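You operate a simulated robot arm through the tools that you are given. There is no shell and no other tool.

You run a simulated robot arm. Do the job below in one go: nothing can be reset, and whatever is moved stays where it is left.

TASK
Seat the post in its socket, tighten the clamp knob and move the birch and pine logs to the post end.
Fine: the logs on the rack's top; leave the other logs where they lie.

The check looks at the end state, three seconds after you hand in, the way a careful person would. Anything else that was tipped, shoved, dropped, spilled or broken makes it a failure.

THE ROBOT
A 7-joint arm with a fingered hand, fixed in place. Base frame: the origin is on the floor under the middle of its stand, x ahead of it, y to its left, z up. Units: m, degrees, N and s.
With the tool pointing down near the work surface it reaches from about 0.1 to 0.88 m from the base axis. Its first joint turns from -69.0 to 172.0 degrees. Payload 5 kg.
The tool frame sits at the grasp point between the pads (the TCP): z along the fingers, y along the line on which they close. The tips reach 0.032 m beyond it. The gripper opens to 0.16 m; its body begins 0.089 m behind the TCP. The gripper is a hand of 3 fingers: y runs from the thumb to the fingers, the wrist lies at [0, 0, -0.252] in the tool frame, and closing takes about 1.5 s.
Orientation is that of the tool frame in the base frame, as a unit quaternion [w, x, y, z]. With the fingers straight down and closing along the base's y, the tool's x points along the base's -x, its y along +y and its z along -z.

THE INTERFACE
- The arm moves only by the tool move_arm. Its argument "plan" is a list of rows, each an object (a shift or turn left out is 0, a gripper value left out holds the last) with "fingers": the gripper command, from -1 (shut) to 1 (fully open), values between in proportion; "translation": the shift along the tool's x, y, z in units of 30 mm (1.0 is 30 mm), a list of three; "dr": the turn, a rotation vector about the tool's x, y, z in units of 5 degrees (1.0 is 5 degrees), a list of three. In form: [{"fingers": fingers, "translation": [dx, dy, dz], "dr": [rx, ry, rz]}, ...]. A call has 1 to 20 rows; each row shifts and turns the commanded pose from where the row before left it, along the tool's axes as they then stand. A call with a number of a shift or a turn outside -1 to 1 is refused whole. A row lasts 0.2 s, in which the tool goes at most 0.05 m and 8.6 degrees; a call with a longer step from one row to the next is refused whole, and so is a gripper value outside its range. A pose out of reach is approached as far as the arm can. The call stops where the force on the tool passes 40 N (or 10 N more than at its start, if that is more) or the arm is blocked; 0.2 s more then pass. The fingers move at their own pace (about 0.108 m/s each) and stop on an object; they squeeze with about 26 N. The grip force told is the motor's: it shows also when the fingers shut on nothing. Time passes only in rows, and 0.2 s behind the last, so rows that do not move let the fingers close. It gives the time, the measured TCP pose, the force on the tool (base axes), the opening and the grip force at its end, in the units of the frame above (readings bear some noise), with the torque about the TCP (base axes, N m) and any sound that the robot's microphone picked up.
- Cameras (640 x 400 px; columns grow to the right, rows downward): "scene" is fixed at [0.0506, -0.6499, 1.2604]; the picture's right is [0.20, -0.98, 0.00], its down [-0.56, -0.12, -0.82] and it looks along [0.80, 0.17, -0.57] (base axes); focal length 318 px, centre (320, 200). "wrist" rides on the gripper at [0.065, -0.004, -0.116] in the tool frame; the picture's right is [0.06, 1.00, 0.00], its down [-0.87, 0.05, -0.49] and it looks along [-0.49, 0.03, 0.87] (tool axes); focal length 261 px, centre (320, 200). There is no depth. A picture from a camera that has moved, and an enlarged one, comes with that camera's place and axes in the base frame and with its lens.
- get_image(camera): a new picture of that camera. The clock stands still meanwhile.
- lift_body(by): slides the trunk up (or, below 0, down) by that many m; the arm rides with it, the base frame stays. It gives what a move gives, with no picture.
- hand_shape(shape): the hand has 3 fingers and takes this shape, open, in about a second: jaw (thumb against the fingers, like two jaws); tri (thumb and two fingers); tip (a fingertip pinch); poke (one finger out to press); point (the index stretched); flat (the hand flat); cup (the hand cupped); fist (a fist). The gripper value then closes the fingers along that shape, each until it touches; the sizes above hold for jaw. It gives what a move gives, with no picture.
- inspect(camera, box): a new picture of the part [left, top, right, bottom] of that camera's present view, enlarged. The clock stands still meanwhile.
- job_done(): hands the job in; it is judged then, once.

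Places have to be worked out from the pictures, the camera data and where the tool is seen. Open the gripper and draw the arm clear of the work before you hand the job in, unless the task says otherwise.

The tools are called after "Request:" as a command line: name --argument value ..., lists and objects as JSON in quotes. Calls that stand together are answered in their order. move_arm: Moves the arm, as the interface text tells. Its arguments: {"type":"object","properties":{"plan":{"type":"array"}},"required":["plan"]} The other tools are called the same way: lift_body (by) moves the trunk up or down; hand_shape (shape) gives the hand a shape; get_image (camera) takes a picture; inspect (camera, box) takes an enlarged picture of a part of a camera's view; job_done () hands the job in.

At the start:

```text
clock: 0.0
eef_pos: [0.7614, -0.2458, 0.9325]
ee_rot: [-0.001, 0.0, 1.0, 0.0]
ft_force: [0.8, 0.3, -0.2]
torque: [-0.01, -0.04, 0.01]
opening: 0.16
grip_force: 0.1
shape: jaw
trunk travel left (down, up): [-0.5, 0.44]
```

scene: 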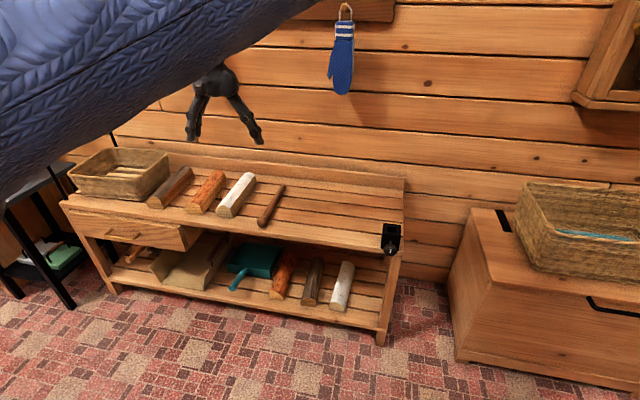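
wrist: 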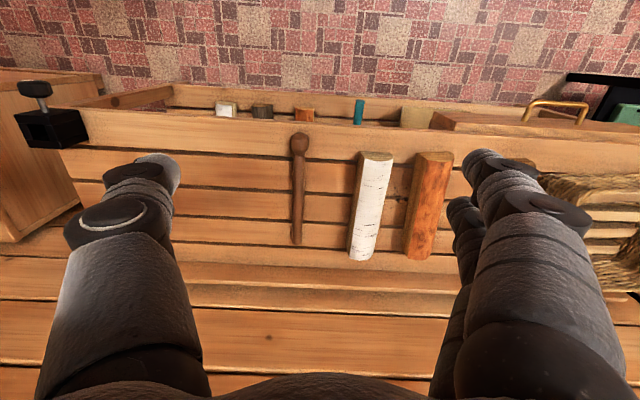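

I'll look closely at the bench top, the socket with its knob, and the logs before moving anything.

Request:
inspect --camera "scene" --box '[340, 190, 440, 290]'

Request:
inspect --camera "scene" --box '[60, 130, 310, 260]'

Request:
inspect --camera "wrist" --box '[0, 60, 200, 185]'

Request:
inspect --camera "wrist" --box '[260, 90, 480, 290]'

```text
4.00 times, centred on (390, 240) of scene
camera zoom: at [0.0506, -0.6499, 1.2604], right [0.2, -0.98, 0.0], down [-0.56, -0.12, -0.82], along [0.8, 0.17, -0.57], focal length 1270 px, centre (40, 40)
```

zoom: 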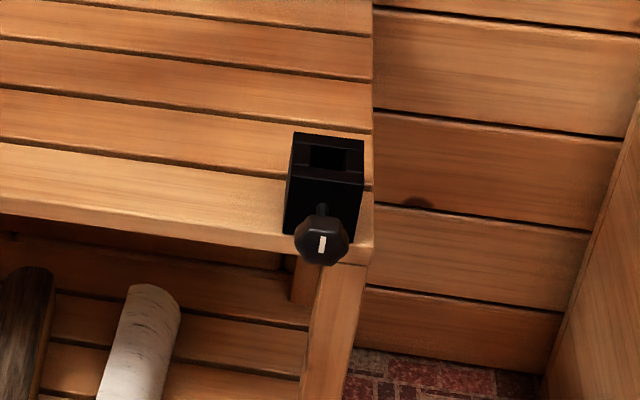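

```text
2.56 times, centred on (185, 195) of scene
camera zoom: at [0.0506, -0.6499, 1.2604], right [0.2, -0.98, 0.0], down [-0.56, -0.12, -0.82], along [0.8, 0.17, -0.57], focal length 813 px, centre (666, 213)
```

zoom: 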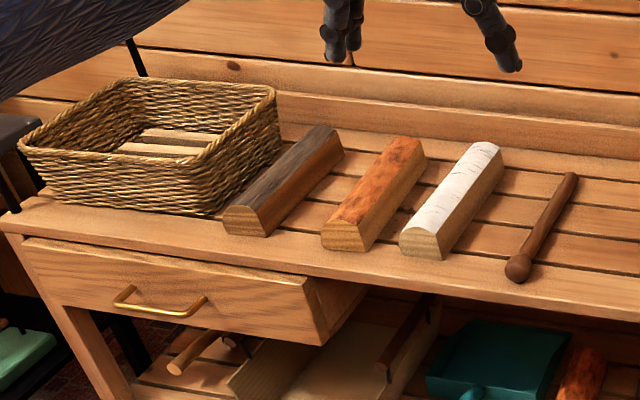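

```text
3.20 times, centred on (100, 122) of wrist
camera zoom: at [0.6961, -0.2505, 1.0486], right [-0.06, 1.0, 0.0], down [0.87, 0.05, 0.49], along [0.49, 0.03, -0.87], focal length 834 px, centre (1024, 448)
```

zoom: 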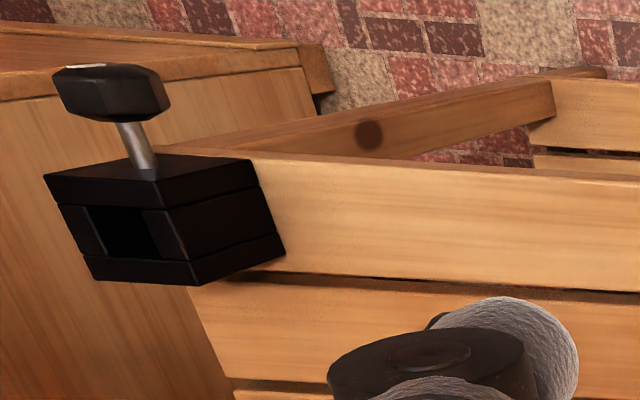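

```text
2.00 times, centred on (370, 190) of wrist
camera zoom: at [0.6961, -0.2505, 1.0486], right [-0.06, 1.0, 0.0], down [0.87, 0.05, 0.49], along [0.49, 0.03, -0.87], focal length 521 px, centre (220, 220)
```

zoom: 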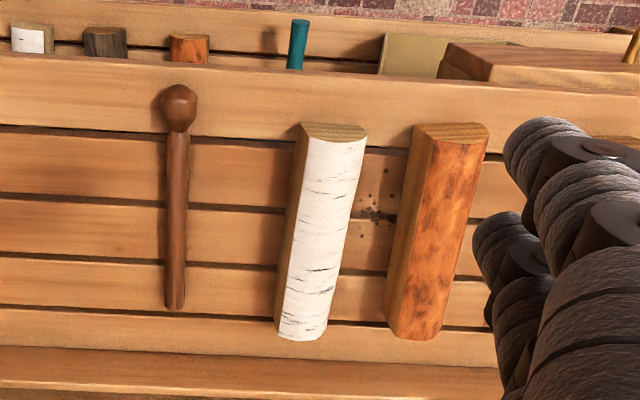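

The bench top comes out at about z=0.56. The post lies along x at y≈-0.28, with its ball at x≈0.84 and its tip at x≈1.08. The socket hole is near [0.838, -0.71, 0.62] and the knob near [0.774, -0.711, 0.592]. I'll first tilt the tool 45° forward, clear of everything, to see how well the arm tracks it.

Request:
move_arm --plan '[{"fingers": 1, "dr": [0, -1, 0]}, {"dr": [0, -1, 0]}, {"dr": [0, -1, 0]}, {"dr": [0, -1, 0]}, {"dr": [0, -1, 0]}, {"dr": [0, -1, 0]}, {"dr": [0, -1, 0]}, {"dr": [0, -1, 0]}, {"dr": [0, -1, 0]}, {}]'

```text
clock: 2.2
eef_pos: [0.7538, -0.2459, 0.9396]
ee_rot: [0.385, 0.0, 0.923, -0.001]
ft_force: [0.2, -0.3, -0.3]
torque: [-0.02, 0.0, 0.02]
opening: 0.1596
grip_force: 0.0
shape: jaw
trunk travel left (down, up): [-0.5, 0.44]
```

The 45° tilt tracks well. Next I test rolling about the tool axis, since getting the post upright with its ball on top will take about half a turn.

Request:
move_arm --plan '[{"dr": [0, 0, 1]}, {"dr": [0, 0, 1]}, {"dr": [0, 0, 1]}, {"dr": [0, 0, 1]}, {"dr": [0, 0, 1]}, {"dr": [0, 0, 1]}, {"dr": [0, 0, 1]}, {"dr": [0, 0, 1]}, {"dr": [0, 0, 1]}, {"dr": [0, 0, 1]}, {"dr": [0, 0, 1]}, {"dr": [0, 0, 1]}, {"dr": [0, 0, 1]}, {"dr": [0, 0, 1]}, {"dr": [0, 0, 1]}, {"dr": [0, 0, 1]}, {"dr": [0, 0, 1]}, {"dr": [0, 0, 1]}, {}]'

Request:
get_image --camera "scene"

```text
clock: 6.2
eef_pos: [0.7541, -0.2476, 0.9389]
ee_rot: [0.273, 0.652, 0.653, 0.272]
ft_force: [-0.6, 0.3, -0.7]
torque: [0.02, 0.01, 0.04]
opening: 0.1597
grip_force: 0.0
shape: jaw
trunk travel left (down, up): [-0.5, 0.44]
```

```text
taken
```

scene: 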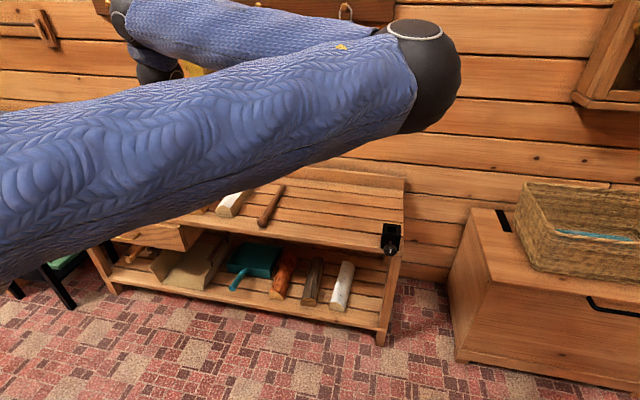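

The roll tracked, though the elbow swung out to the right. I'll carry on to 180° in the same free space to see whether the arm gets there.

Request:
move_arm --plan '[{"dr": [0, 0, 1]}, {"dr": [0, 0, 1]}, {"dr": [0, 0, 1]}, {"dr": [0, 0, 1]}, {"dr": [0, 0, 1]}, {"dr": [0, 0, 1]}, {"dr": [0, 0, 1]}, {"dr": [0, 0, 1]}, {"dr": [0, 0, 1]}, {"dr": [0, 0, 1]}, {"dr": [0, 0, 1]}, {"dr": [0, 0, 1]}, {"dr": [0, 0, 1]}, {"dr": [0, 0, 1]}, {"dr": [0, 0, 1]}, {"dr": [0, 0, 1]}, {"dr": [0, 0, 1]}, {"dr": [0, 0, 1]}, {}]'

Request:
get_image --camera "scene"

```text
clock: 10.2
eef_pos: [0.938, -0.4324, 0.7813]
ee_rot: [0.001, 0.921, 0.0, 0.389]
ft_force: [-0.6, -0.6, -1.9]
torque: [0.0, -0.03, 0.01]
opening: 0.1596
grip_force: 0.0
shape: jaw
out of reach, approached as far as the arm can: row 2, 3, 4, 5, 6, 7, 8, 9, 10, 11, 12, 13, 14, 15, 16, 17, 18
trunk travel left (down, up): [-0.5, 0.44]
```

```text
taken
```

scene: 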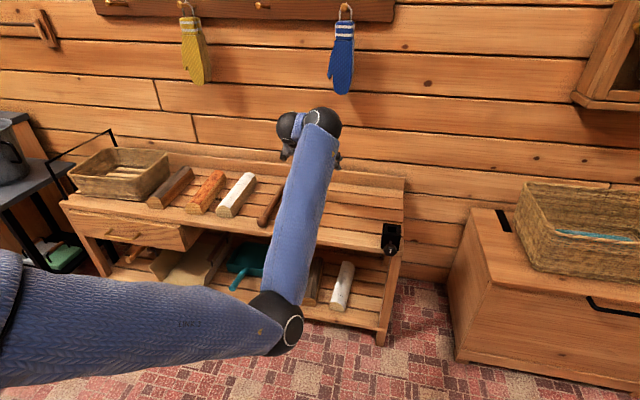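

With the roll at 180° the arm keeps the orientation but has drifted outward into an elbow-low posture. I'll send one idle row to learn whether the commanded pose stays at the unreachable spot, and look through the wrist camera too.

Request:
move_arm --plan '[{}]'

Request:
get_image --camera "wrist"

```text
clock: 10.6
eef_pos: [0.937, -0.4313, 0.783]
ee_rot: [0.002, 0.921, 0.0, 0.389]
ft_force: [-0.4, -0.6, 0.8]
torque: [0.01, 0.01, 0.01]
opening: 0.1599
grip_force: 0.1
shape: jaw
trunk travel left (down, up): [-0.5, 0.44]
```

```text
taken
camera wrist: at [0.8984, -0.4272, 0.9097], right [0.04, -1.0, 0.05], down [-0.96, -0.06, -0.28], along [0.28, -0.03, -0.96], focal length 261 px, centre (320, 200)
```

wrist: 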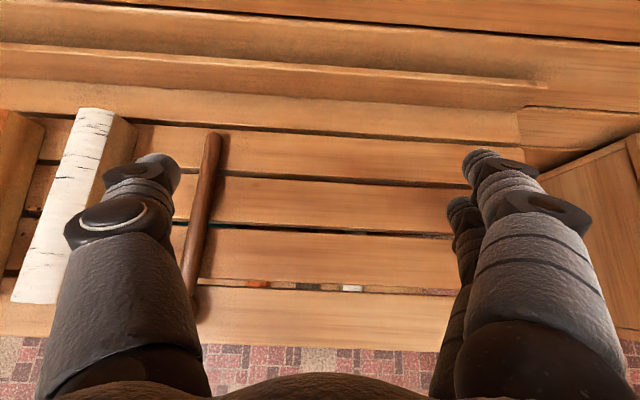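

A new call starts from the actual pose, which helps. I'll try the insertion posture above the socket with the hand empty: yaw -40°, then shift to about [0.838, -0.71, 0.80].

Request:
move_arm --plan '[{"dr": [-0.707, 0, 0.707]}, {"dr": [-0.707, 0, 0.707]}, {"dr": [-0.707, 0, 0.707]}, {"dr": [-0.707, 0, 0.707]}, {"dr": [-0.707, 0, 0.707]}, {"dr": [-0.707, 0, 0.707]}, {"dr": [-0.707, 0, 0.707]}, {"dr": [-0.707, 0, 0.707]}, {}]'

Request:
move_arm --plan '[{"translation": [0.291, 0.929, 0.197]}, {"translation": [0.291, 0.929, 0.197]}, {"translation": [0.291, 0.929, 0.197]}, {"translation": [0.291, 0.929, 0.197]}, {"translation": [0.291, 0.929, 0.197]}, {"translation": [0.291, 0.929, 0.197]}, {"translation": [0.291, 0.929, 0.197]}, {"translation": [0.291, 0.929, 0.197]}, {"translation": [0.291, 0.929, 0.197]}, {"translation": [0.291, 0.929, 0.197]}, {}]'

Request:
get_image --camera "scene"

Request:
get_image --camera "wrist"

```text
clock: 12.6
eef_pos: [0.9399, -0.4315, 0.7778]
ee_rot: [0.13, 0.867, -0.317, 0.363]
ft_force: [1.0, -0.2, -0.2]
torque: [-0.02, -0.01, 0.01]
opening: 0.16
grip_force: 0.1
shape: jaw
out of reach, approached as far as the arm can: row 1
trunk travel left (down, up): [-0.5, 0.44]
```

```text
clock: 15.0
eef_pos: [0.8408, -0.7101, 0.7975]
ee_rot: [0.13, 0.867, -0.316, 0.363]
ft_force: [-0.5, -0.9, -0.5]
torque: [0.01, 0.0, -0.01]
opening: 0.16
grip_force: 0.0
shape: jaw
trunk travel left (down, up): [-0.5, 0.44]
```

```text
taken
```

scene: 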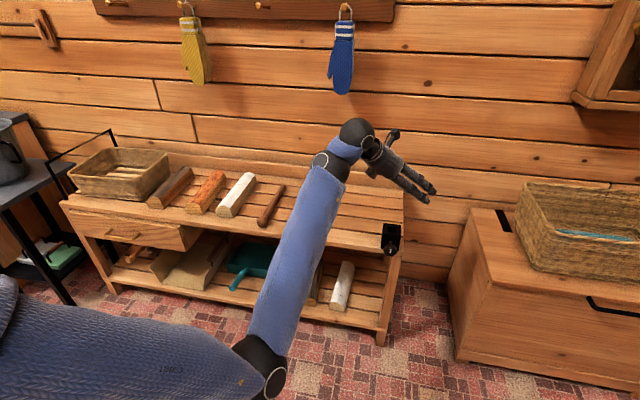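

```text
taken
camera wrist: at [0.8149, -0.6845, 0.9257], right [-0.61, -0.79, 0.04], down [-0.77, 0.58, -0.27], along [0.19, -0.2, -0.96], focal length 261 px, centre (320, 200)
```

wrist: 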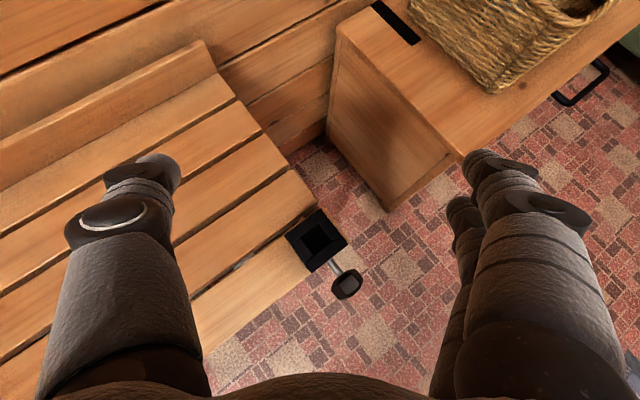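

The insertion pose is reachable and tracked. I'll zoom in on the socket and knob from this view to fix their exact positions.

Request:
inspect --camera "wrist" --box '[260, 190, 380, 310]'

Request:
inspect --camera "scene" --box '[360, 210, 420, 270]'

```text
3.33 times, centred on (320, 250) of wrist
camera zoom: at [0.8149, -0.6845, 0.9257], right [-0.61, -0.79, 0.04], down [-0.77, 0.58, -0.27], along [0.19, -0.2, -0.96], focal length 869 px, centre (320, 33)
```

zoom: 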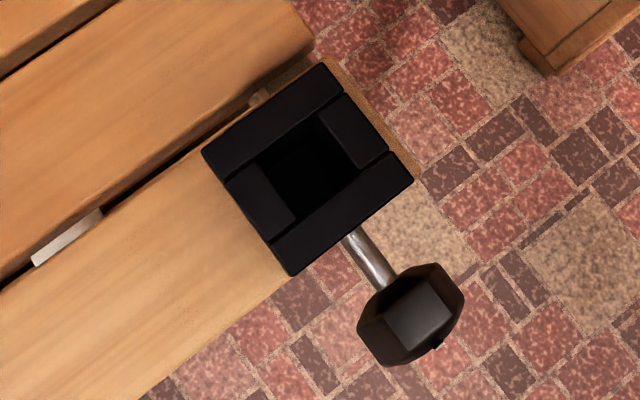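

```text
6.67 times, centred on (390, 240) of scene
camera zoom: at [0.0506, -0.6499, 1.2604], right [0.2, -0.98, 0.0], down [-0.56, -0.12, -0.82], along [0.8, 0.17, -0.57], focal length 2116 px, centre (-147, -67)
```

zoom: 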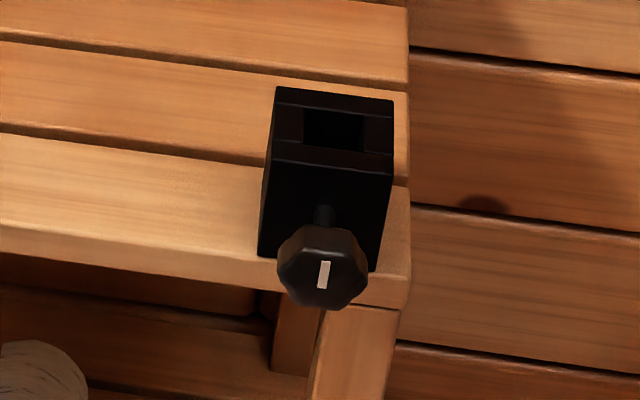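

The socket centre is at about [0.839, -0.715], the box is about 54 mm square, and the hole is about 28 mm. I'll unroll in place to find out which intermediate rolls the arm can track out here.

Request:
move_arm --plan '[{"translation": [0.7, 0, -0.7]}, {"translation": [0.7, 0, -0.7]}, {"dr": [0, 0, -1]}, {"dr": [0, 0, -1]}, {"dr": [0, 0, -1]}, {"dr": [0, 0, -1]}, {"dr": [0, 0, -1]}, {"dr": [0, 0, -1]}, {"dr": [0, 0, -1]}, {"dr": [0, 0, -1]}, {"dr": [0, 0, -1]}, {"dr": [0, 0, -1]}, {"dr": [0, 0, -1]}, {"dr": [0, 0, -1]}, {"dr": [0, 0, -1]}, {"dr": [0, 0, -1]}, {"dr": [0, 0, -1]}, {"dr": [0, 0, -1]}, {"dr": [0, 0, -1]}, {"dr": [0, 0, -1]}]'

Request:
get_image --camera "scene"

```text
clock: 19.2
eef_pos: [0.839, -0.7119, 0.8578]
ee_rot: [0.348, 0.836, 0.39, 0.165]
ft_force: [-0.4, 0.2, -1.0]
torque: [0.02, -0.04, 0.03]
opening: 0.1596
grip_force: 0.0
shape: jaw
trunk travel left (down, up): [-0.5, 0.44]
```

```text
taken
```

scene: 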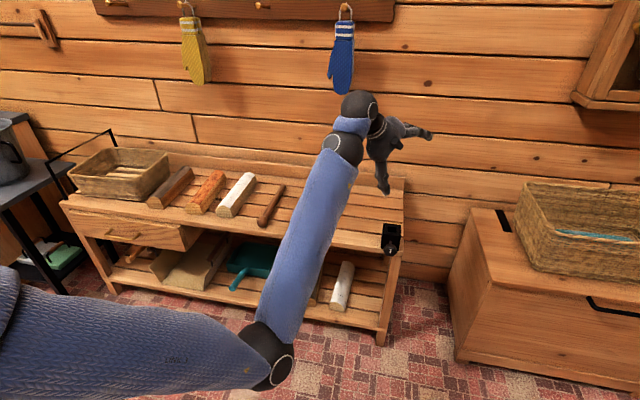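

Roll 90 tracks cleanly with the elbow still. I'll continue to roll 0 in the same way.

Request:
move_arm --plan '[{"dr": [0, 0, -1]}, {"dr": [0, 0, -1]}, {"dr": [0, 0, -1]}, {"dr": [0, 0, -1]}, {"dr": [0, 0, -1]}, {"dr": [0, 0, -1]}, {"dr": [0, 0, -1]}, {"dr": [0, 0, -1]}, {"dr": [0, 0, -1]}, {"dr": [0, 0, -1]}, {"dr": [0, 0, -1]}, {"dr": [0, 0, -1]}, {"dr": [0, 0, -1]}, {"dr": [0, 0, -1]}, {"dr": [0, 0, -1]}, {"dr": [0, 0, -1]}, {"dr": [0, 0, -1]}, {"dr": [0, 0, -1]}, {}]'

Request:
get_image --camera "scene"

```text
clock: 23.2
eef_pos: [0.8391, -0.7123, 0.8581]
ee_rot: [0.362, 0.316, 0.868, -0.13]
ft_force: [-0.3, 0.9, -0.1]
torque: [-0.01, -0.01, 0.02]
opening: 0.16
grip_force: 0.1
shape: jaw
trunk travel left (down, up): [-0.5, 0.44]
```

```text
taken
```

scene: 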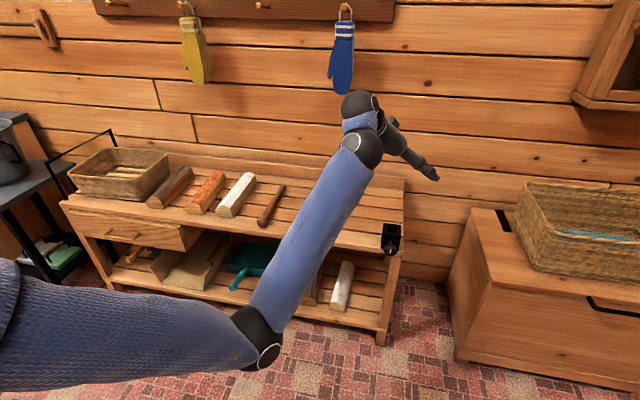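

In this elbow-low branch the full half-turn tracks, so I'll stay in it. I'll set yaw 0 and a 20° forward tilt, then move above the post shaft at about [0.92, -0.28, 0.76].

Request:
move_arm --plan '[{"dr": [-0.707, 0, -0.707]}, {"dr": [-0.707, 0, -0.707]}, {"dr": [-0.707, 0, -0.707]}, {"dr": [-0.707, 0, -0.707]}, {"dr": [-0.707, 0, -0.707]}, {"dr": [-0.707, 0, -0.707]}, {"dr": [-0.707, 0, -0.707]}, {"dr": [-0.707, 0, -0.707]}, {"dr": [0, 1, 0]}, {"dr": [0, 1, 0]}, {"dr": [0, 1, 0]}, {"dr": [0, 1, 0]}, {"dr": [0, 1, 0]}, {}]'

Request:
get_image --camera "scene"

```text
clock: 26.2
eef_pos: [0.8354, -0.7055, 0.8297]
ee_rot: [0.199, 0.0, 0.98, -0.001]
ft_force: [0.2, -0.6, -0.5]
torque: [0.04, 0.0, 0.03]
opening: 0.1599
grip_force: 0.1
shape: jaw
out of reach, approached as far as the arm can: row 13
trunk travel left (down, up): [-0.5, 0.44]
```

```text
taken
```

scene: 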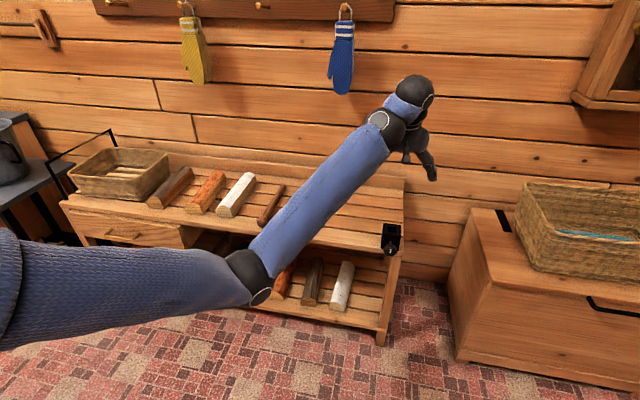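

The last row was only just out of reach, leaving the tilt at about 23°. Now I move across above the post.

Request:
move_arm --plan '[{"translation": [-0.113, 0.945, 0.1]}, {"translation": [-0.113, 0.945, 0.1]}, {"translation": [-0.113, 0.945, 0.1]}, {"translation": [-0.113, 0.945, 0.217]}, {"translation": [-0.113, 0.945, 0.217]}, {"translation": [-0.113, 0.945, 0.217]}, {"translation": [-0.113, 0.945, 0.217]}, {"translation": [-0.113, 0.945, 0.217]}, {"translation": [-0.113, 0.945, 0.217]}, {"translation": [-0.113, 0.945, 0.217]}, {"translation": [-0.113, 0.945, 0.217]}, {"translation": [-0.113, 0.945, 0.217]}, {"translation": [-0.113, 0.945, 0.217]}, {"translation": [-0.113, 0.945, 0.217]}, {"translation": [-0.113, 0.945, 0.217]}, {}]'

Request:
get_image --camera "scene"

Request:
get_image --camera "wrist"

```text
clock: 29.6
eef_pos: [0.9153, -0.283, 0.7369]
ee_rot: [0.177, 0.0, 0.984, -0.001]
ft_force: [0.1, -0.9, -0.6]
torque: [-0.03, -0.01, 0.02]
opening: 0.1598
grip_force: 0.0
shape: jaw
out of reach, approached as far as the arm can: row 1, 2
trunk travel left (down, up): [-0.5, 0.44]
```

```text
taken
```

scene: 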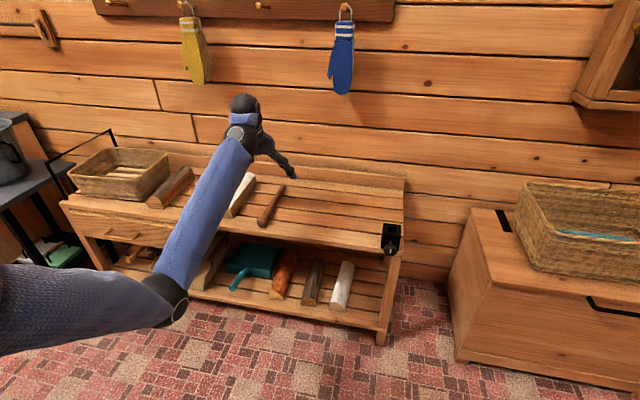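

```text
taken
camera wrist: at [0.8128, -0.2872, 0.8229], right [-0.06, 1.0, -0.02], down [0.64, 0.05, 0.76], along [0.76, 0.03, -0.65], focal length 261 px, centre (320, 200)
```

wrist: 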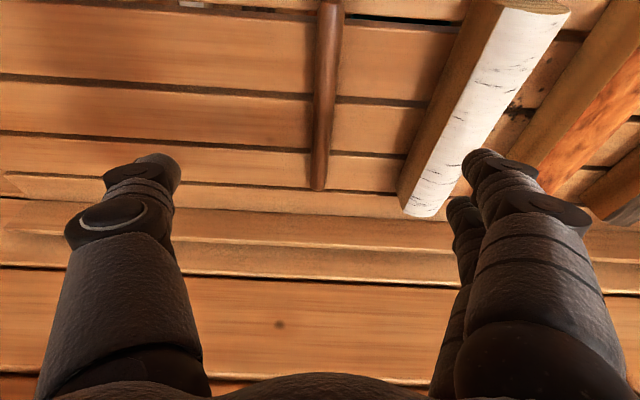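

The shaft runs between thumb and fingers at y≈-0.281, with the birch's edge at about y=-0.15. I'll narrow the opening to about 80 mm to keep the fingers away from the birch, and lower to about z=0.65.

Request:
move_arm --plan '[{"fingers": 0}, {}, {}, {"translation": [0.214, 0.02, 0.693]}, {"translation": [0.214, 0.02, 0.693]}, {"translation": [0.214, 0.02, 0.693]}, {"translation": [0.214, 0.0, 0.693]}, {}]'

Request:
get_image --camera "wrist"

Request:
inspect --camera "scene" --box '[200, 120, 340, 260]'

```text
clock: 31.4
eef_pos: [0.9205, -0.2814, 0.6522]
ee_rot: [0.177, 0.0, 0.984, -0.001]
ft_force: [0.7, -0.4, 0.0]
torque: [-0.02, -0.05, -0.01]
opening: 0.0807
grip_force: 0.2
shape: jaw
trunk travel left (down, up): [-0.5, 0.44]
```

```text
taken
camera wrist: at [0.8182, -0.2859, 0.7373], right [-0.06, 1.0, -0.02], down [0.64, 0.05, 0.76], along [0.76, 0.03, -0.65], focal length 261 px, centre (320, 200)
```

wrist: 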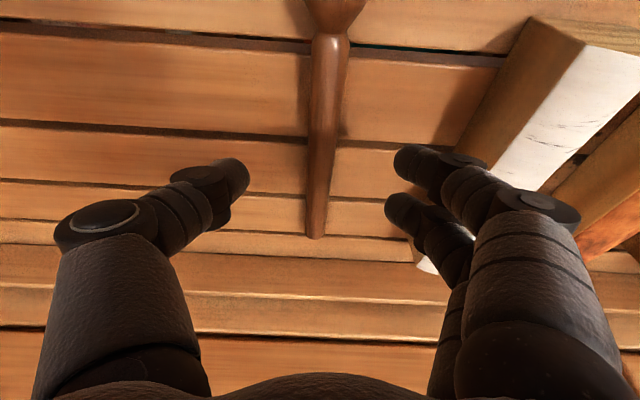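

```text
2.86 times, centred on (270, 190) of scene
camera zoom: at [0.0506, -0.6499, 1.2604], right [0.2, -0.98, 0.0], down [-0.56, -0.12, -0.82], along [0.8, 0.17, -0.57], focal length 907 px, centre (463, 229)
```

zoom: 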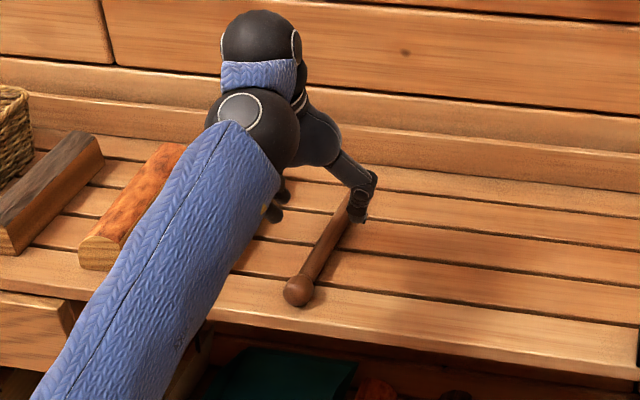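

The post is centred between thumb and fingers. I'll lower further to about z≈0.606 and check for contact.

Request:
move_arm --plan '[{"translation": [0.18, 0, 0.48]}, {"translation": [0.18, 0, 0.48]}, {"translation": [0.18, 0, 0.48]}, {}]'

Request:
inspect --camera "scene" --box '[240, 160, 310, 230]'

Request:
get_image --camera "wrist"

```text
clock: 32.4
eef_pos: [0.9208, -0.2832, 0.6046]
ee_rot: [0.177, 0.0, 0.984, -0.001]
ft_force: [-0.2, -0.4, 0.0]
torque: [-0.05, 0.0, -0.02]
opening: 0.0808
grip_force: 0.1
shape: jaw
trunk travel left (down, up): [-0.5, 0.44]
```

```text
5.71 times, centred on (275, 195) of scene
camera zoom: at [0.0506, -0.6499, 1.2604], right [0.2, -0.98, 0.0], down [-0.56, -0.12, -0.82], along [0.8, 0.17, -0.57], focal length 1814 px, centre (577, 229)
```

zoom: 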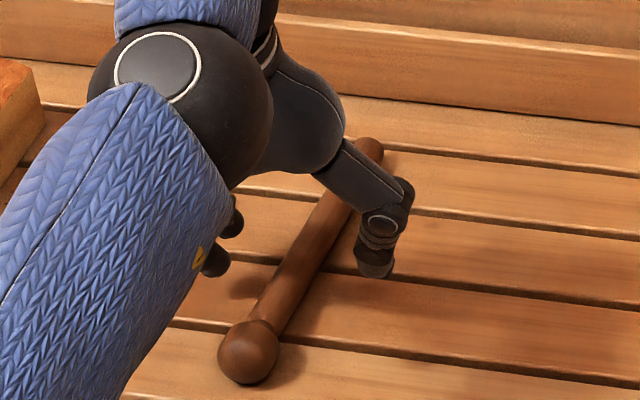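

```text
taken
camera wrist: at [0.8191, -0.288, 0.6912], right [-0.06, 1.0, -0.02], down [0.64, 0.05, 0.76], along [0.76, 0.03, -0.65], focal length 261 px, centre (320, 200)
```

wrist: 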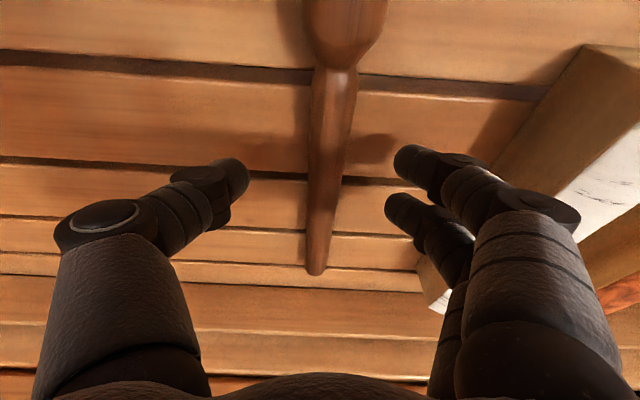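

There is no contact yet; the tips look about 1 cm above the slats. I'll go down in small steps to about z≈0.596 so the shaft sits deeper between the pads.

Request:
move_arm --plan '[{"translation": [0.03, 0.02, 0.08]}, {"translation": [0.03, 0.02, 0.08]}, {"translation": [0.03, 0.02, 0.08]}, {}]'

Request:
get_image --camera "wrist"

```text
clock: 33.4
eef_pos: [0.9211, -0.2815, 0.5964]
ee_rot: [0.177, -0.001, 0.984, 0.0]
ft_force: [0.5, 0.5, -0.7]
torque: [0.0, 0.0, -0.03]
opening: 0.0809
grip_force: 0.1
shape: jaw
trunk travel left (down, up): [-0.5, 0.44]
```

```text
taken
camera wrist: at [0.8187, -0.2848, 0.6832], right [-0.06, 1.0, -0.02], down [0.64, 0.05, 0.76], along [0.76, 0.03, -0.65], focal length 261 px, centre (320, 200)
```

wrist: 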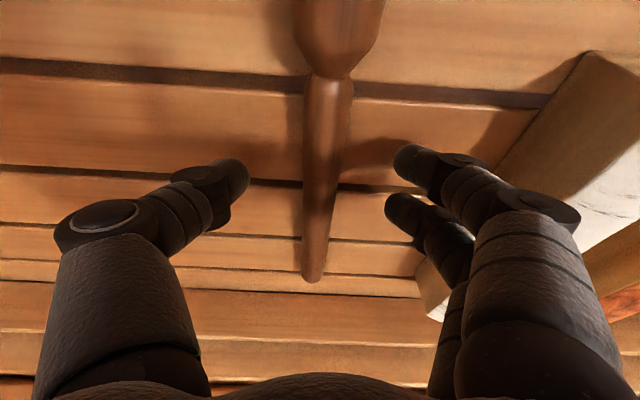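

The tips now sit just above the slats with the shaft centred and no contact force, so I'll close the fingers on the shaft.

Request:
move_arm --plan '[{"fingers": -1}, {}, {}, {}, {}, {}, {}]'

Request:
get_image --camera "wrist"

Request:
inspect --camera "scene" --box '[240, 160, 310, 230]'

```text
clock: 35.0
eef_pos: [0.9217, -0.2814, 0.5966]
ee_rot: [0.178, 0.0, 0.984, -0.001]
ft_force: [0.8, 0.1, 2.7]
torque: [-0.02, -0.07, 0.0]
opening: 0.008
grip_force: 25.8
shape: jaw
trunk travel left (down, up): [-0.5, 0.44]
```

```text
taken
camera wrist: at [0.8186, -0.2848, 0.6835], right [-0.06, 1.0, -0.02], down [0.64, 0.05, 0.76], along [0.76, 0.03, -0.64], focal length 261 px, centre (320, 200)
```

wrist: 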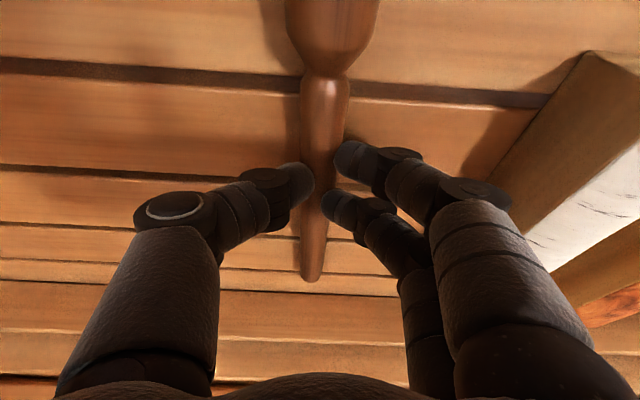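

```text
5.71 times, centred on (275, 195) of scene
camera zoom: at [0.0506, -0.6499, 1.2604], right [0.2, -0.98, 0.0], down [-0.56, -0.12, -0.82], along [0.8, 0.17, -0.57], focal length 1814 px, centre (577, 229)
```

zoom: 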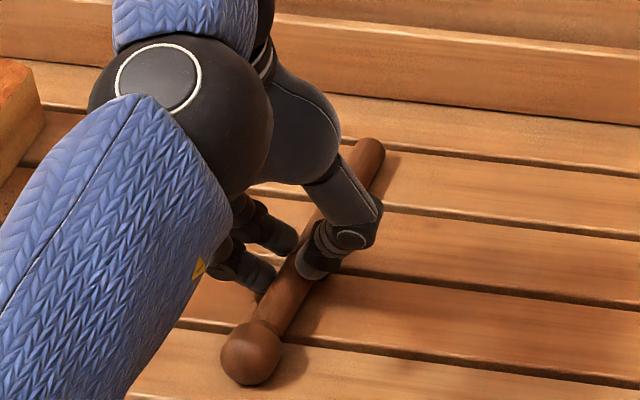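

All three fingertips hold the shaft at about 26 N. I'll lift 15 mm and check that the post comes along without slipping.

Request:
move_arm --plan '[{"translation": [-0.03, 0, -0.08]}, {"translation": [-0.06, 0, -0.16]}, {"translation": [-0.08, 0, -0.22]}, {}]'

Request:
get_image --camera "wrist"

Request:
inspect --camera "scene" --box '[240, 160, 310, 230]'

```text
clock: 36.0
eef_pos: [0.919, -0.2803, 0.6108]
ee_rot: [0.177, 0.0, 0.984, -0.001]
ft_force: [-0.6, 0.2, 0.0]
torque: [-0.01, 0.0, -0.02]
opening: 0.0036
grip_force: 25.9
shape: jaw
trunk travel left (down, up): [-0.5, 0.44]
```

```text
taken
camera wrist: at [0.817, -0.284, 0.6976], right [-0.06, 1.0, -0.02], down [0.64, 0.05, 0.76], along [0.76, 0.03, -0.65], focal length 261 px, centre (320, 200)
```

wrist: 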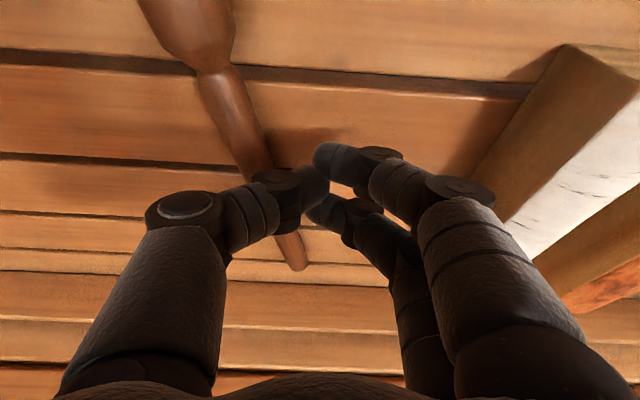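

```text
5.71 times, centred on (275, 195) of scene
camera zoom: at [0.0506, -0.6499, 1.2604], right [0.2, -0.98, 0.0], down [-0.56, -0.12, -0.82], along [0.8, 0.17, -0.57], focal length 1814 px, centre (577, 229)
```

zoom: 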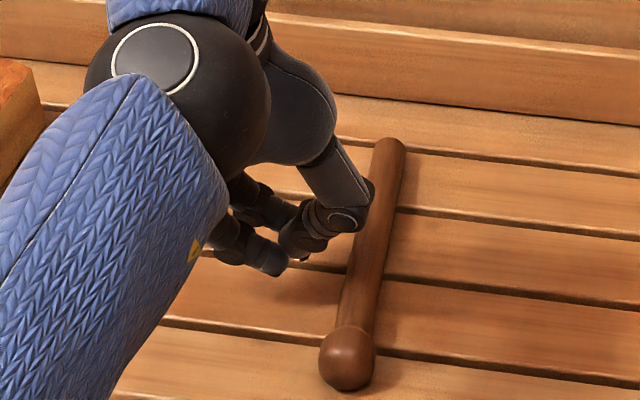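

The post slipped out: the far finger sat above the shaft's midline because of the 20° tilt. The post stayed on the bench, now yawed about 11° with its ball near [0.85, -0.338] and tip near [1.08, -0.294]. I'll rise straight up first and only then reopen, so nothing gets pushed.

Request:
move_arm --plan '[{"translation": [-0.31, 0, -0.833]}, {"translation": [-0.31, 0, -0.833]}, {"translation": [-0.31, 0, -0.833]}, {"fingers": 0}, {}, {}, {}]'

Request:
get_image --camera "wrist"

Request:
inspect --camera "scene" --box '[200, 140, 320, 260]'

```text
clock: 37.6
eef_pos: [0.9175, -0.2787, 0.6917]
ee_rot: [0.177, 0.0, 0.984, -0.001]
ft_force: [-0.2, 0.2, 0.0]
torque: [-0.02, 0.01, 0.01]
opening: 0.0791
grip_force: 0.1
shape: jaw
trunk travel left (down, up): [-0.5, 0.44]
```

```text
taken
camera wrist: at [0.8156, -0.2828, 0.7777], right [-0.06, 1.0, -0.02], down [0.64, 0.05, 0.76], along [0.76, 0.03, -0.65], focal length 261 px, centre (320, 200)
```

wrist: 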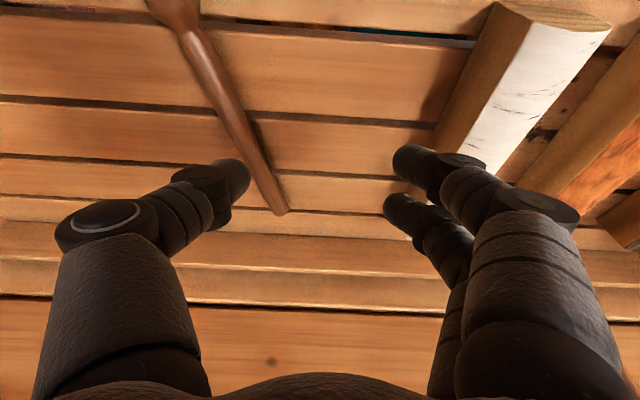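

```text
3.33 times, centred on (260, 200) of scene
camera zoom: at [0.0506, -0.6499, 1.2604], right [0.2, -0.98, 0.0], down [-0.56, -0.12, -0.82], along [0.8, 0.17, -0.57], focal length 1058 px, centre (520, 200)
```

zoom: 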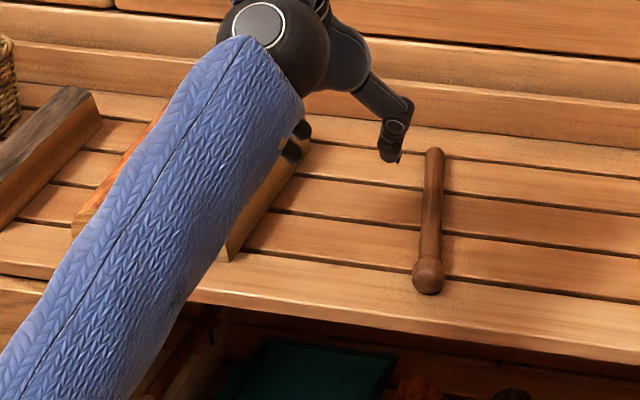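

The post has settled with its ball near [0.860, -0.381] and tip near [1.085, -0.322], an azimuth of about 14.7°. I'll line up over it and cut the tilt, to see how upright the hand can be at this distance.

Request:
move_arm --plan '[{"translation": [0.078, -0.98, -0.03]}, {"translation": [0.078, -0.98, -0.03]}, {"translation": [0.078, -0.98, -0.03]}, {"dr": [-0.342, 0, -0.918]}, {"dr": [-0.342, 0, -0.918]}, {"dr": [-0.342, 0, -0.918]}, {"dr": [0, 1, 0]}, {"dr": [0, 1, 0]}, {"dr": [0, 1, 0]}, {}]'

Request:
get_image --camera "scene"

```text
clock: 39.8
eef_pos: [0.9122, -0.3693, 0.6909]
ee_rot: [0.09, -0.127, 0.988, 0.011]
ft_force: [0.6, -0.5, 1.1]
torque: [0.02, 0.01, 0.01]
opening: 0.0793
grip_force: 0.0
shape: jaw
out of reach, approached as far as the arm can: row 9
trunk travel left (down, up): [-0.5, 0.44]
```

```text
taken
```

scene: 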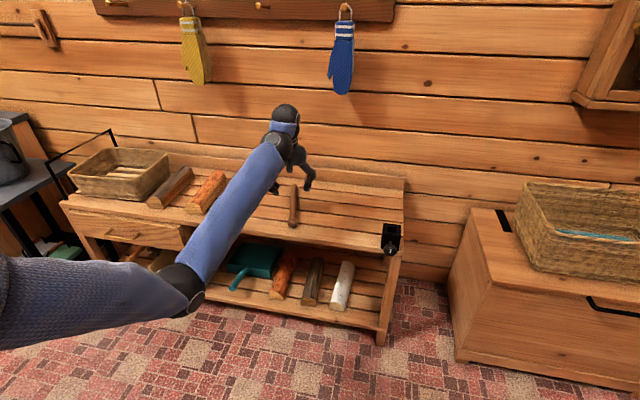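

At 10° of tilt it is still in reach. Because the trunk can lower the whole arm without changing its posture, I'll see if more height relative to the trunk allows an even more upright hand.

Request:
move_arm --plan '[{"translation": [-0.16, 0, -0.875]}, {"translation": [-0.16, 0, -0.875]}, {"translation": [-0.16, 0, -0.875]}, {"dr": [0, 0.5, 0]}, {"dr": [0, 0.5, 0]}, {"dr": [0, 0.5, 0]}, {"dr": [0, 0.5, 0]}, {}]'

```text
clock: 41.6
eef_pos: [0.912, -0.3683, 0.6954]
ee_rot: [0.09, -0.127, 0.988, 0.01]
ft_force: [0.1, -0.4, -0.6]
torque: [0.03, 0.0, 0.0]
opening: 0.0794
grip_force: 0.0
shape: jaw
out of reach, approached as far as the arm can: row 1, 2, 3, 5, 7
trunk travel left (down, up): [-0.5, 0.44]
```

Going up leaves the envelope, so the reach gets better lower down. I'll descend with the arm to about z≈0.63 and then straighten the hand further.

Request:
move_arm --plan '[{"translation": [0.13, 0, 0.71]}, {"translation": [0.13, 0, 0.71]}, {"translation": [0.13, 0, 0.71]}, {"dr": [0, 0.5, 0]}, {"dr": [0, 0.5, 0]}, {"dr": [0, 0.5, 0]}, {"dr": [0, 0.5, 0]}, {}]'

Request:
get_image --camera "wrist"

Request:
inspect --camera "scene" --box '[240, 150, 340, 250]'

```text
clock: 43.4
eef_pos: [0.9077, -0.3658, 0.6174]
ee_rot: [0.005, -0.129, 0.992, 0.0]
ft_force: [0.5, -0.3, 0.9]
torque: [0.02, 0.0, 0.03]
opening: 0.0797
grip_force: 0.1
shape: jaw
out of reach, approached as far as the arm can: row 7
trunk travel left (down, up): [-0.5, 0.44]
```

```text
taken
camera wrist: at [0.8431, -0.3865, 0.7328], right [-0.31, 0.95, 0.0], down [0.82, 0.27, 0.5], along [0.47, 0.15, -0.87], focal length 261 px, centre (320, 200)
```

wrist: 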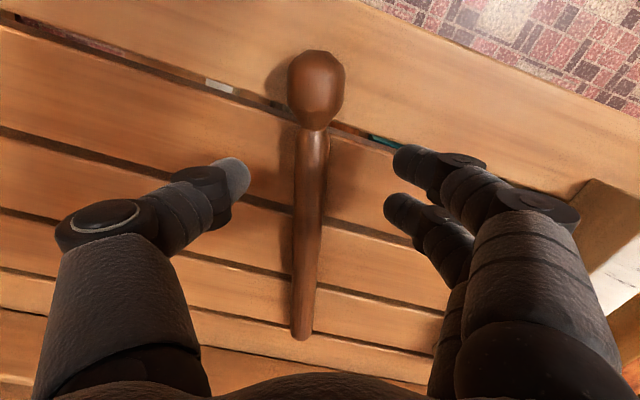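

```text
4.00 times, centred on (290, 200) of scene
camera zoom: at [0.0506, -0.6499, 1.2604], right [0.2, -0.98, 0.0], down [-0.56, -0.12, -0.82], along [0.8, 0.17, -0.57], focal length 1270 px, centre (440, 200)
```

zoom: 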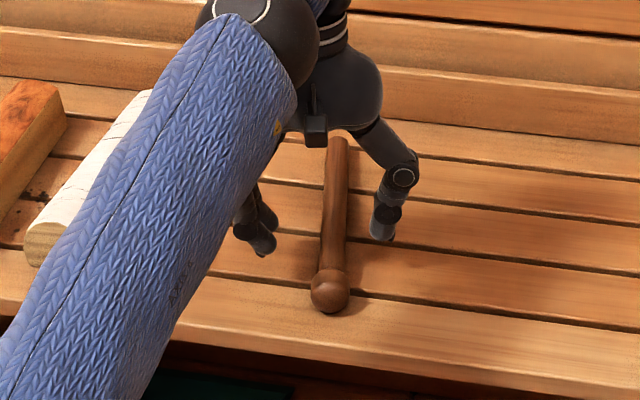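

The hand is now vertical above the post and the shaft is centred between the fingers. I'll descend in small steps to about z≈0.594.

Request:
move_arm --plan '[{"translation": [0, 0, 0.2]}, {"translation": [0, 0, 0.2]}, {"translation": [0, 0, 0.2]}, {"translation": [0, 0, 0.18]}, {}]'

Request:
get_image --camera "wrist"

Request:
inspect --camera "scene" --box '[260, 170, 320, 230]'

```text
clock: 44.6
eef_pos: [0.9075, -0.3681, 0.5934]
ee_rot: [0.004, -0.128, 0.992, -0.001]
ft_force: [0.0, 1.0, -1.1]
torque: [0.0, 0.02, -0.02]
opening: 0.0794
grip_force: 0.0
shape: jaw
trunk travel left (down, up): [-0.5, 0.44]
```

```text
taken
camera wrist: at [0.8441, -0.3874, 0.7084], right [-0.31, 0.95, 0.0], down [0.82, 0.27, 0.5], along [0.47, 0.15, -0.87], focal length 261 px, centre (320, 200)
```

wrist: 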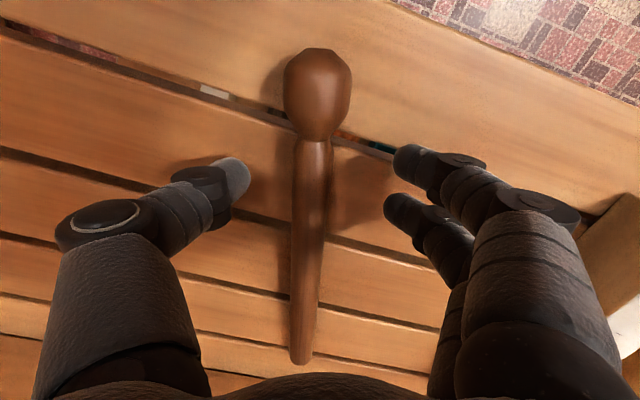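

```text
6.67 times, centred on (290, 200) of scene
camera zoom: at [0.0506, -0.6499, 1.2604], right [0.2, -0.98, 0.0], down [-0.56, -0.12, -0.82], along [0.8, 0.17, -0.57], focal length 2116 px, centre (520, 200)
```

zoom: 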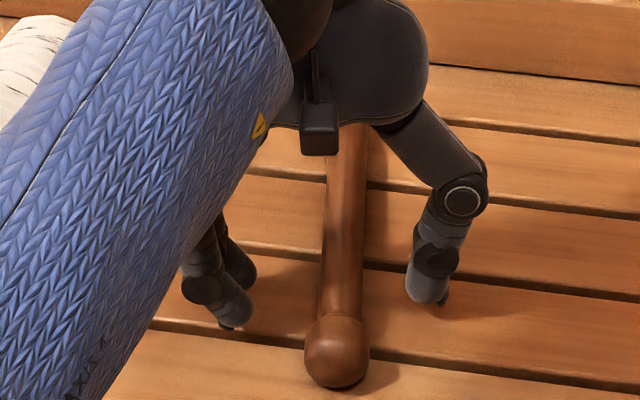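

No contact yet, so I'll ease down 4 mm more and check the force before closing.

Request:
move_arm --plan '[{"translation": [0, 0.04, 0.07]}, {"translation": [0, 0, 0.07]}, {}]'

```text
clock: 45.4
eef_pos: [0.9079, -0.3653, 0.5897]
ee_rot: [0.005, -0.128, 0.992, 0.0]
ft_force: [0.2, -0.3, -0.6]
torque: [-0.01, 0.01, 0.02]
opening: 0.0798
grip_force: 0.2
shape: jaw
trunk travel left (down, up): [-0.5, 0.44]
```

Still free, so I'll take another 4 mm.

Request:
move_arm --plan '[{"translation": [0, 0, 0.07]}, {"translation": [0, 0, 0.07]}, {}]'

Request:
inspect --camera "scene" --box '[260, 170, 320, 230]'

```text
clock: 46.2
eef_pos: [0.9089, -0.3645, 0.5846]
ee_rot: [0.004, -0.128, 0.992, 0.0]
ft_force: [1.4, 0.1, -0.4]
torque: [-0.04, 0.03, -0.01]
opening: 0.0795
grip_force: 0.1
shape: jaw
trunk travel left (down, up): [-0.5, 0.44]
```

```text
6.67 times, centred on (290, 200) of scene
camera zoom: at [0.0506, -0.6499, 1.2604], right [0.2, -0.98, 0.0], down [-0.56, -0.12, -0.82], along [0.8, 0.17, -0.57], focal length 2116 px, centre (520, 200)
```

zoom: 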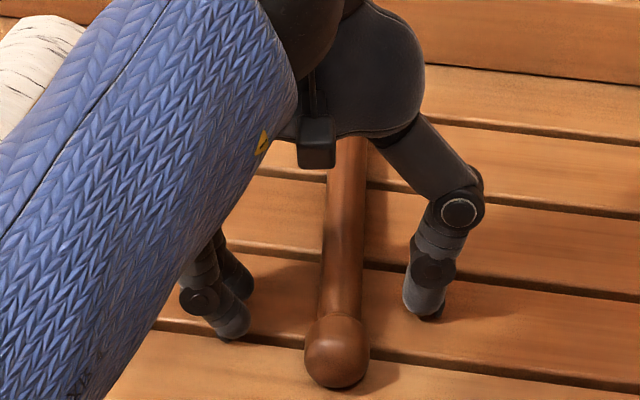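

The fingertips are down beside the shaft, below its midline. I'll close now.

Request:
move_arm --plan '[{"fingers": -0.5}, {}, {}, {"fingers": -1}, {}, {}, {}, {}]'

Request:
get_image --camera "wrist"

Request:
inspect --camera "scene" --box '[260, 170, 320, 230]'

```text
clock: 48.0
eef_pos: [0.9077, -0.3645, 0.5845]
ee_rot: [0.005, -0.129, 0.992, 0.0]
ft_force: [0.0, -0.6, 0.5]
torque: [0.01, 0.01, 0.02]
opening: 0.0175
grip_force: 25.7
shape: jaw
trunk travel left (down, up): [-0.5, 0.44]
```

```text
taken
camera wrist: at [0.8447, -0.3854, 0.7001], right [-0.31, 0.95, 0.0], down [0.82, 0.27, 0.5], along [0.47, 0.15, -0.87], focal length 261 px, centre (320, 200)
```

wrist: 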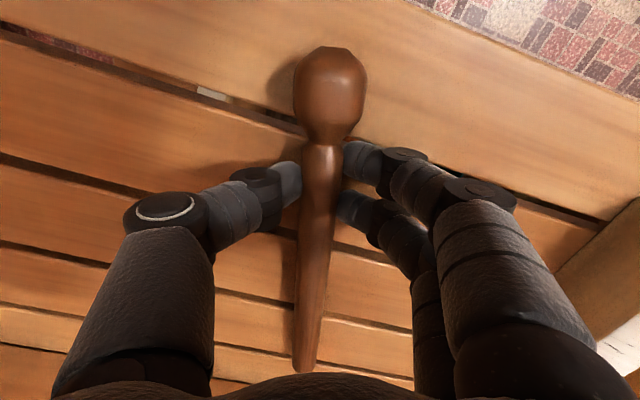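

```text
6.67 times, centred on (290, 200) of scene
camera zoom: at [0.0506, -0.6499, 1.2604], right [0.2, -0.98, 0.0], down [-0.56, -0.12, -0.82], along [0.8, 0.17, -0.57], focal length 2116 px, centre (520, 200)
```

zoom: 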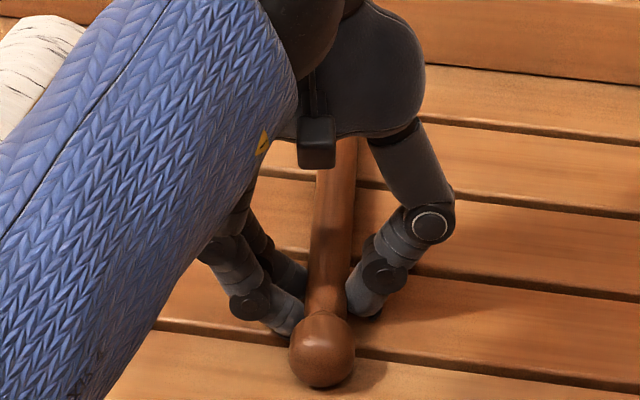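

This grip is deeper, with an opening of 17.5 mm and no vertical reaction. I'll lift gently by 15 mm and check.

Request:
move_arm --plan '[{"translation": [0, 0, -0.1]}, {"translation": [0, 0, -0.2]}, {"translation": [0, 0, -0.2]}, {}]'

Request:
get_image --camera "wrist"

Request:
inspect --camera "scene" --box '[260, 170, 320, 230]'

```text
clock: 49.0
eef_pos: [0.9077, -0.3649, 0.6012]
ee_rot: [0.004, -0.129, 0.992, -0.001]
ft_force: [0.4, -0.7, -0.9]
torque: [-0.04, 0.06, 0.02]
opening: 0.0171
grip_force: 25.6
shape: jaw
trunk travel left (down, up): [-0.5, 0.44]
```

```text
taken
camera wrist: at [0.8444, -0.3852, 0.7153], right [-0.31, 0.95, 0.0], down [0.82, 0.27, 0.5], along [0.47, 0.15, -0.87], focal length 261 px, centre (320, 200)
```

wrist: 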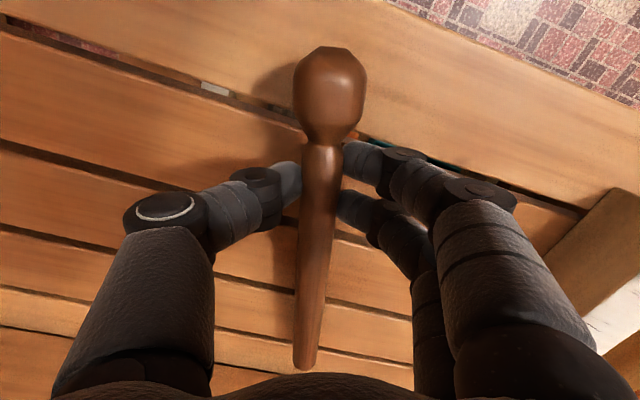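

```text
6.67 times, centred on (290, 200) of scene
camera zoom: at [0.0506, -0.6499, 1.2604], right [0.2, -0.98, 0.0], down [-0.56, -0.12, -0.82], along [0.8, 0.17, -0.57], focal length 2116 px, centre (520, 200)
```

zoom: 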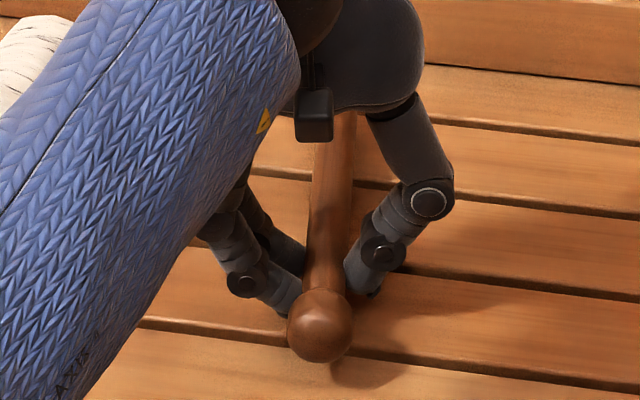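

The post is now held rigidly clear of the bench, in line with the hand's x axis: ball about 51 mm on the near side, tip about 179 mm beyond the grip. I'll raise the whole arm with the trunk so the posture doesn't change.

Request:
lift_body --by 0.15

Request:
get_image --camera "scene"

Request:
get_image --camera "wrist"

```text
clock: 50.8
eef_pos: [0.9088, -0.3649, 0.7504]
ee_rot: [0.005, -0.127, 0.992, -0.001]
ft_force: [-0.3, -1.1, -1.3]
torque: [-0.04, -0.01, 0.02]
opening: 0.0173
grip_force: 25.9
shape: jaw
trunk travel left (down, up): [-0.65, 0.29]
```

```text
taken
```

scene: 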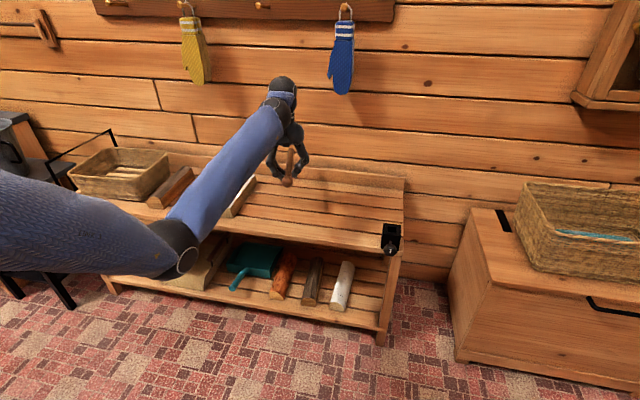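

```text
taken
camera wrist: at [0.8446, -0.3851, 0.8649], right [-0.31, 0.95, 0.0], down [0.82, 0.27, 0.5], along [0.47, 0.15, -0.87], focal length 261 px, centre (320, 200)
```

wrist: 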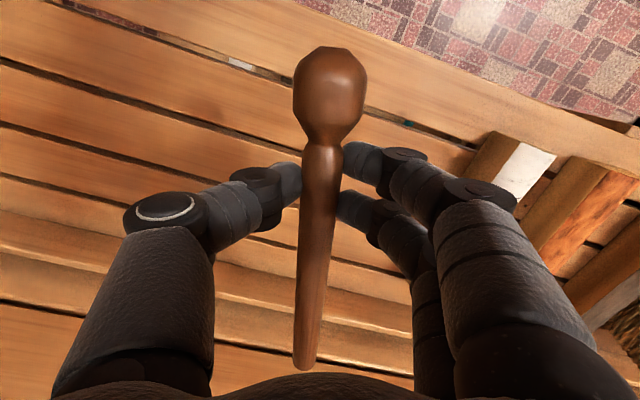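

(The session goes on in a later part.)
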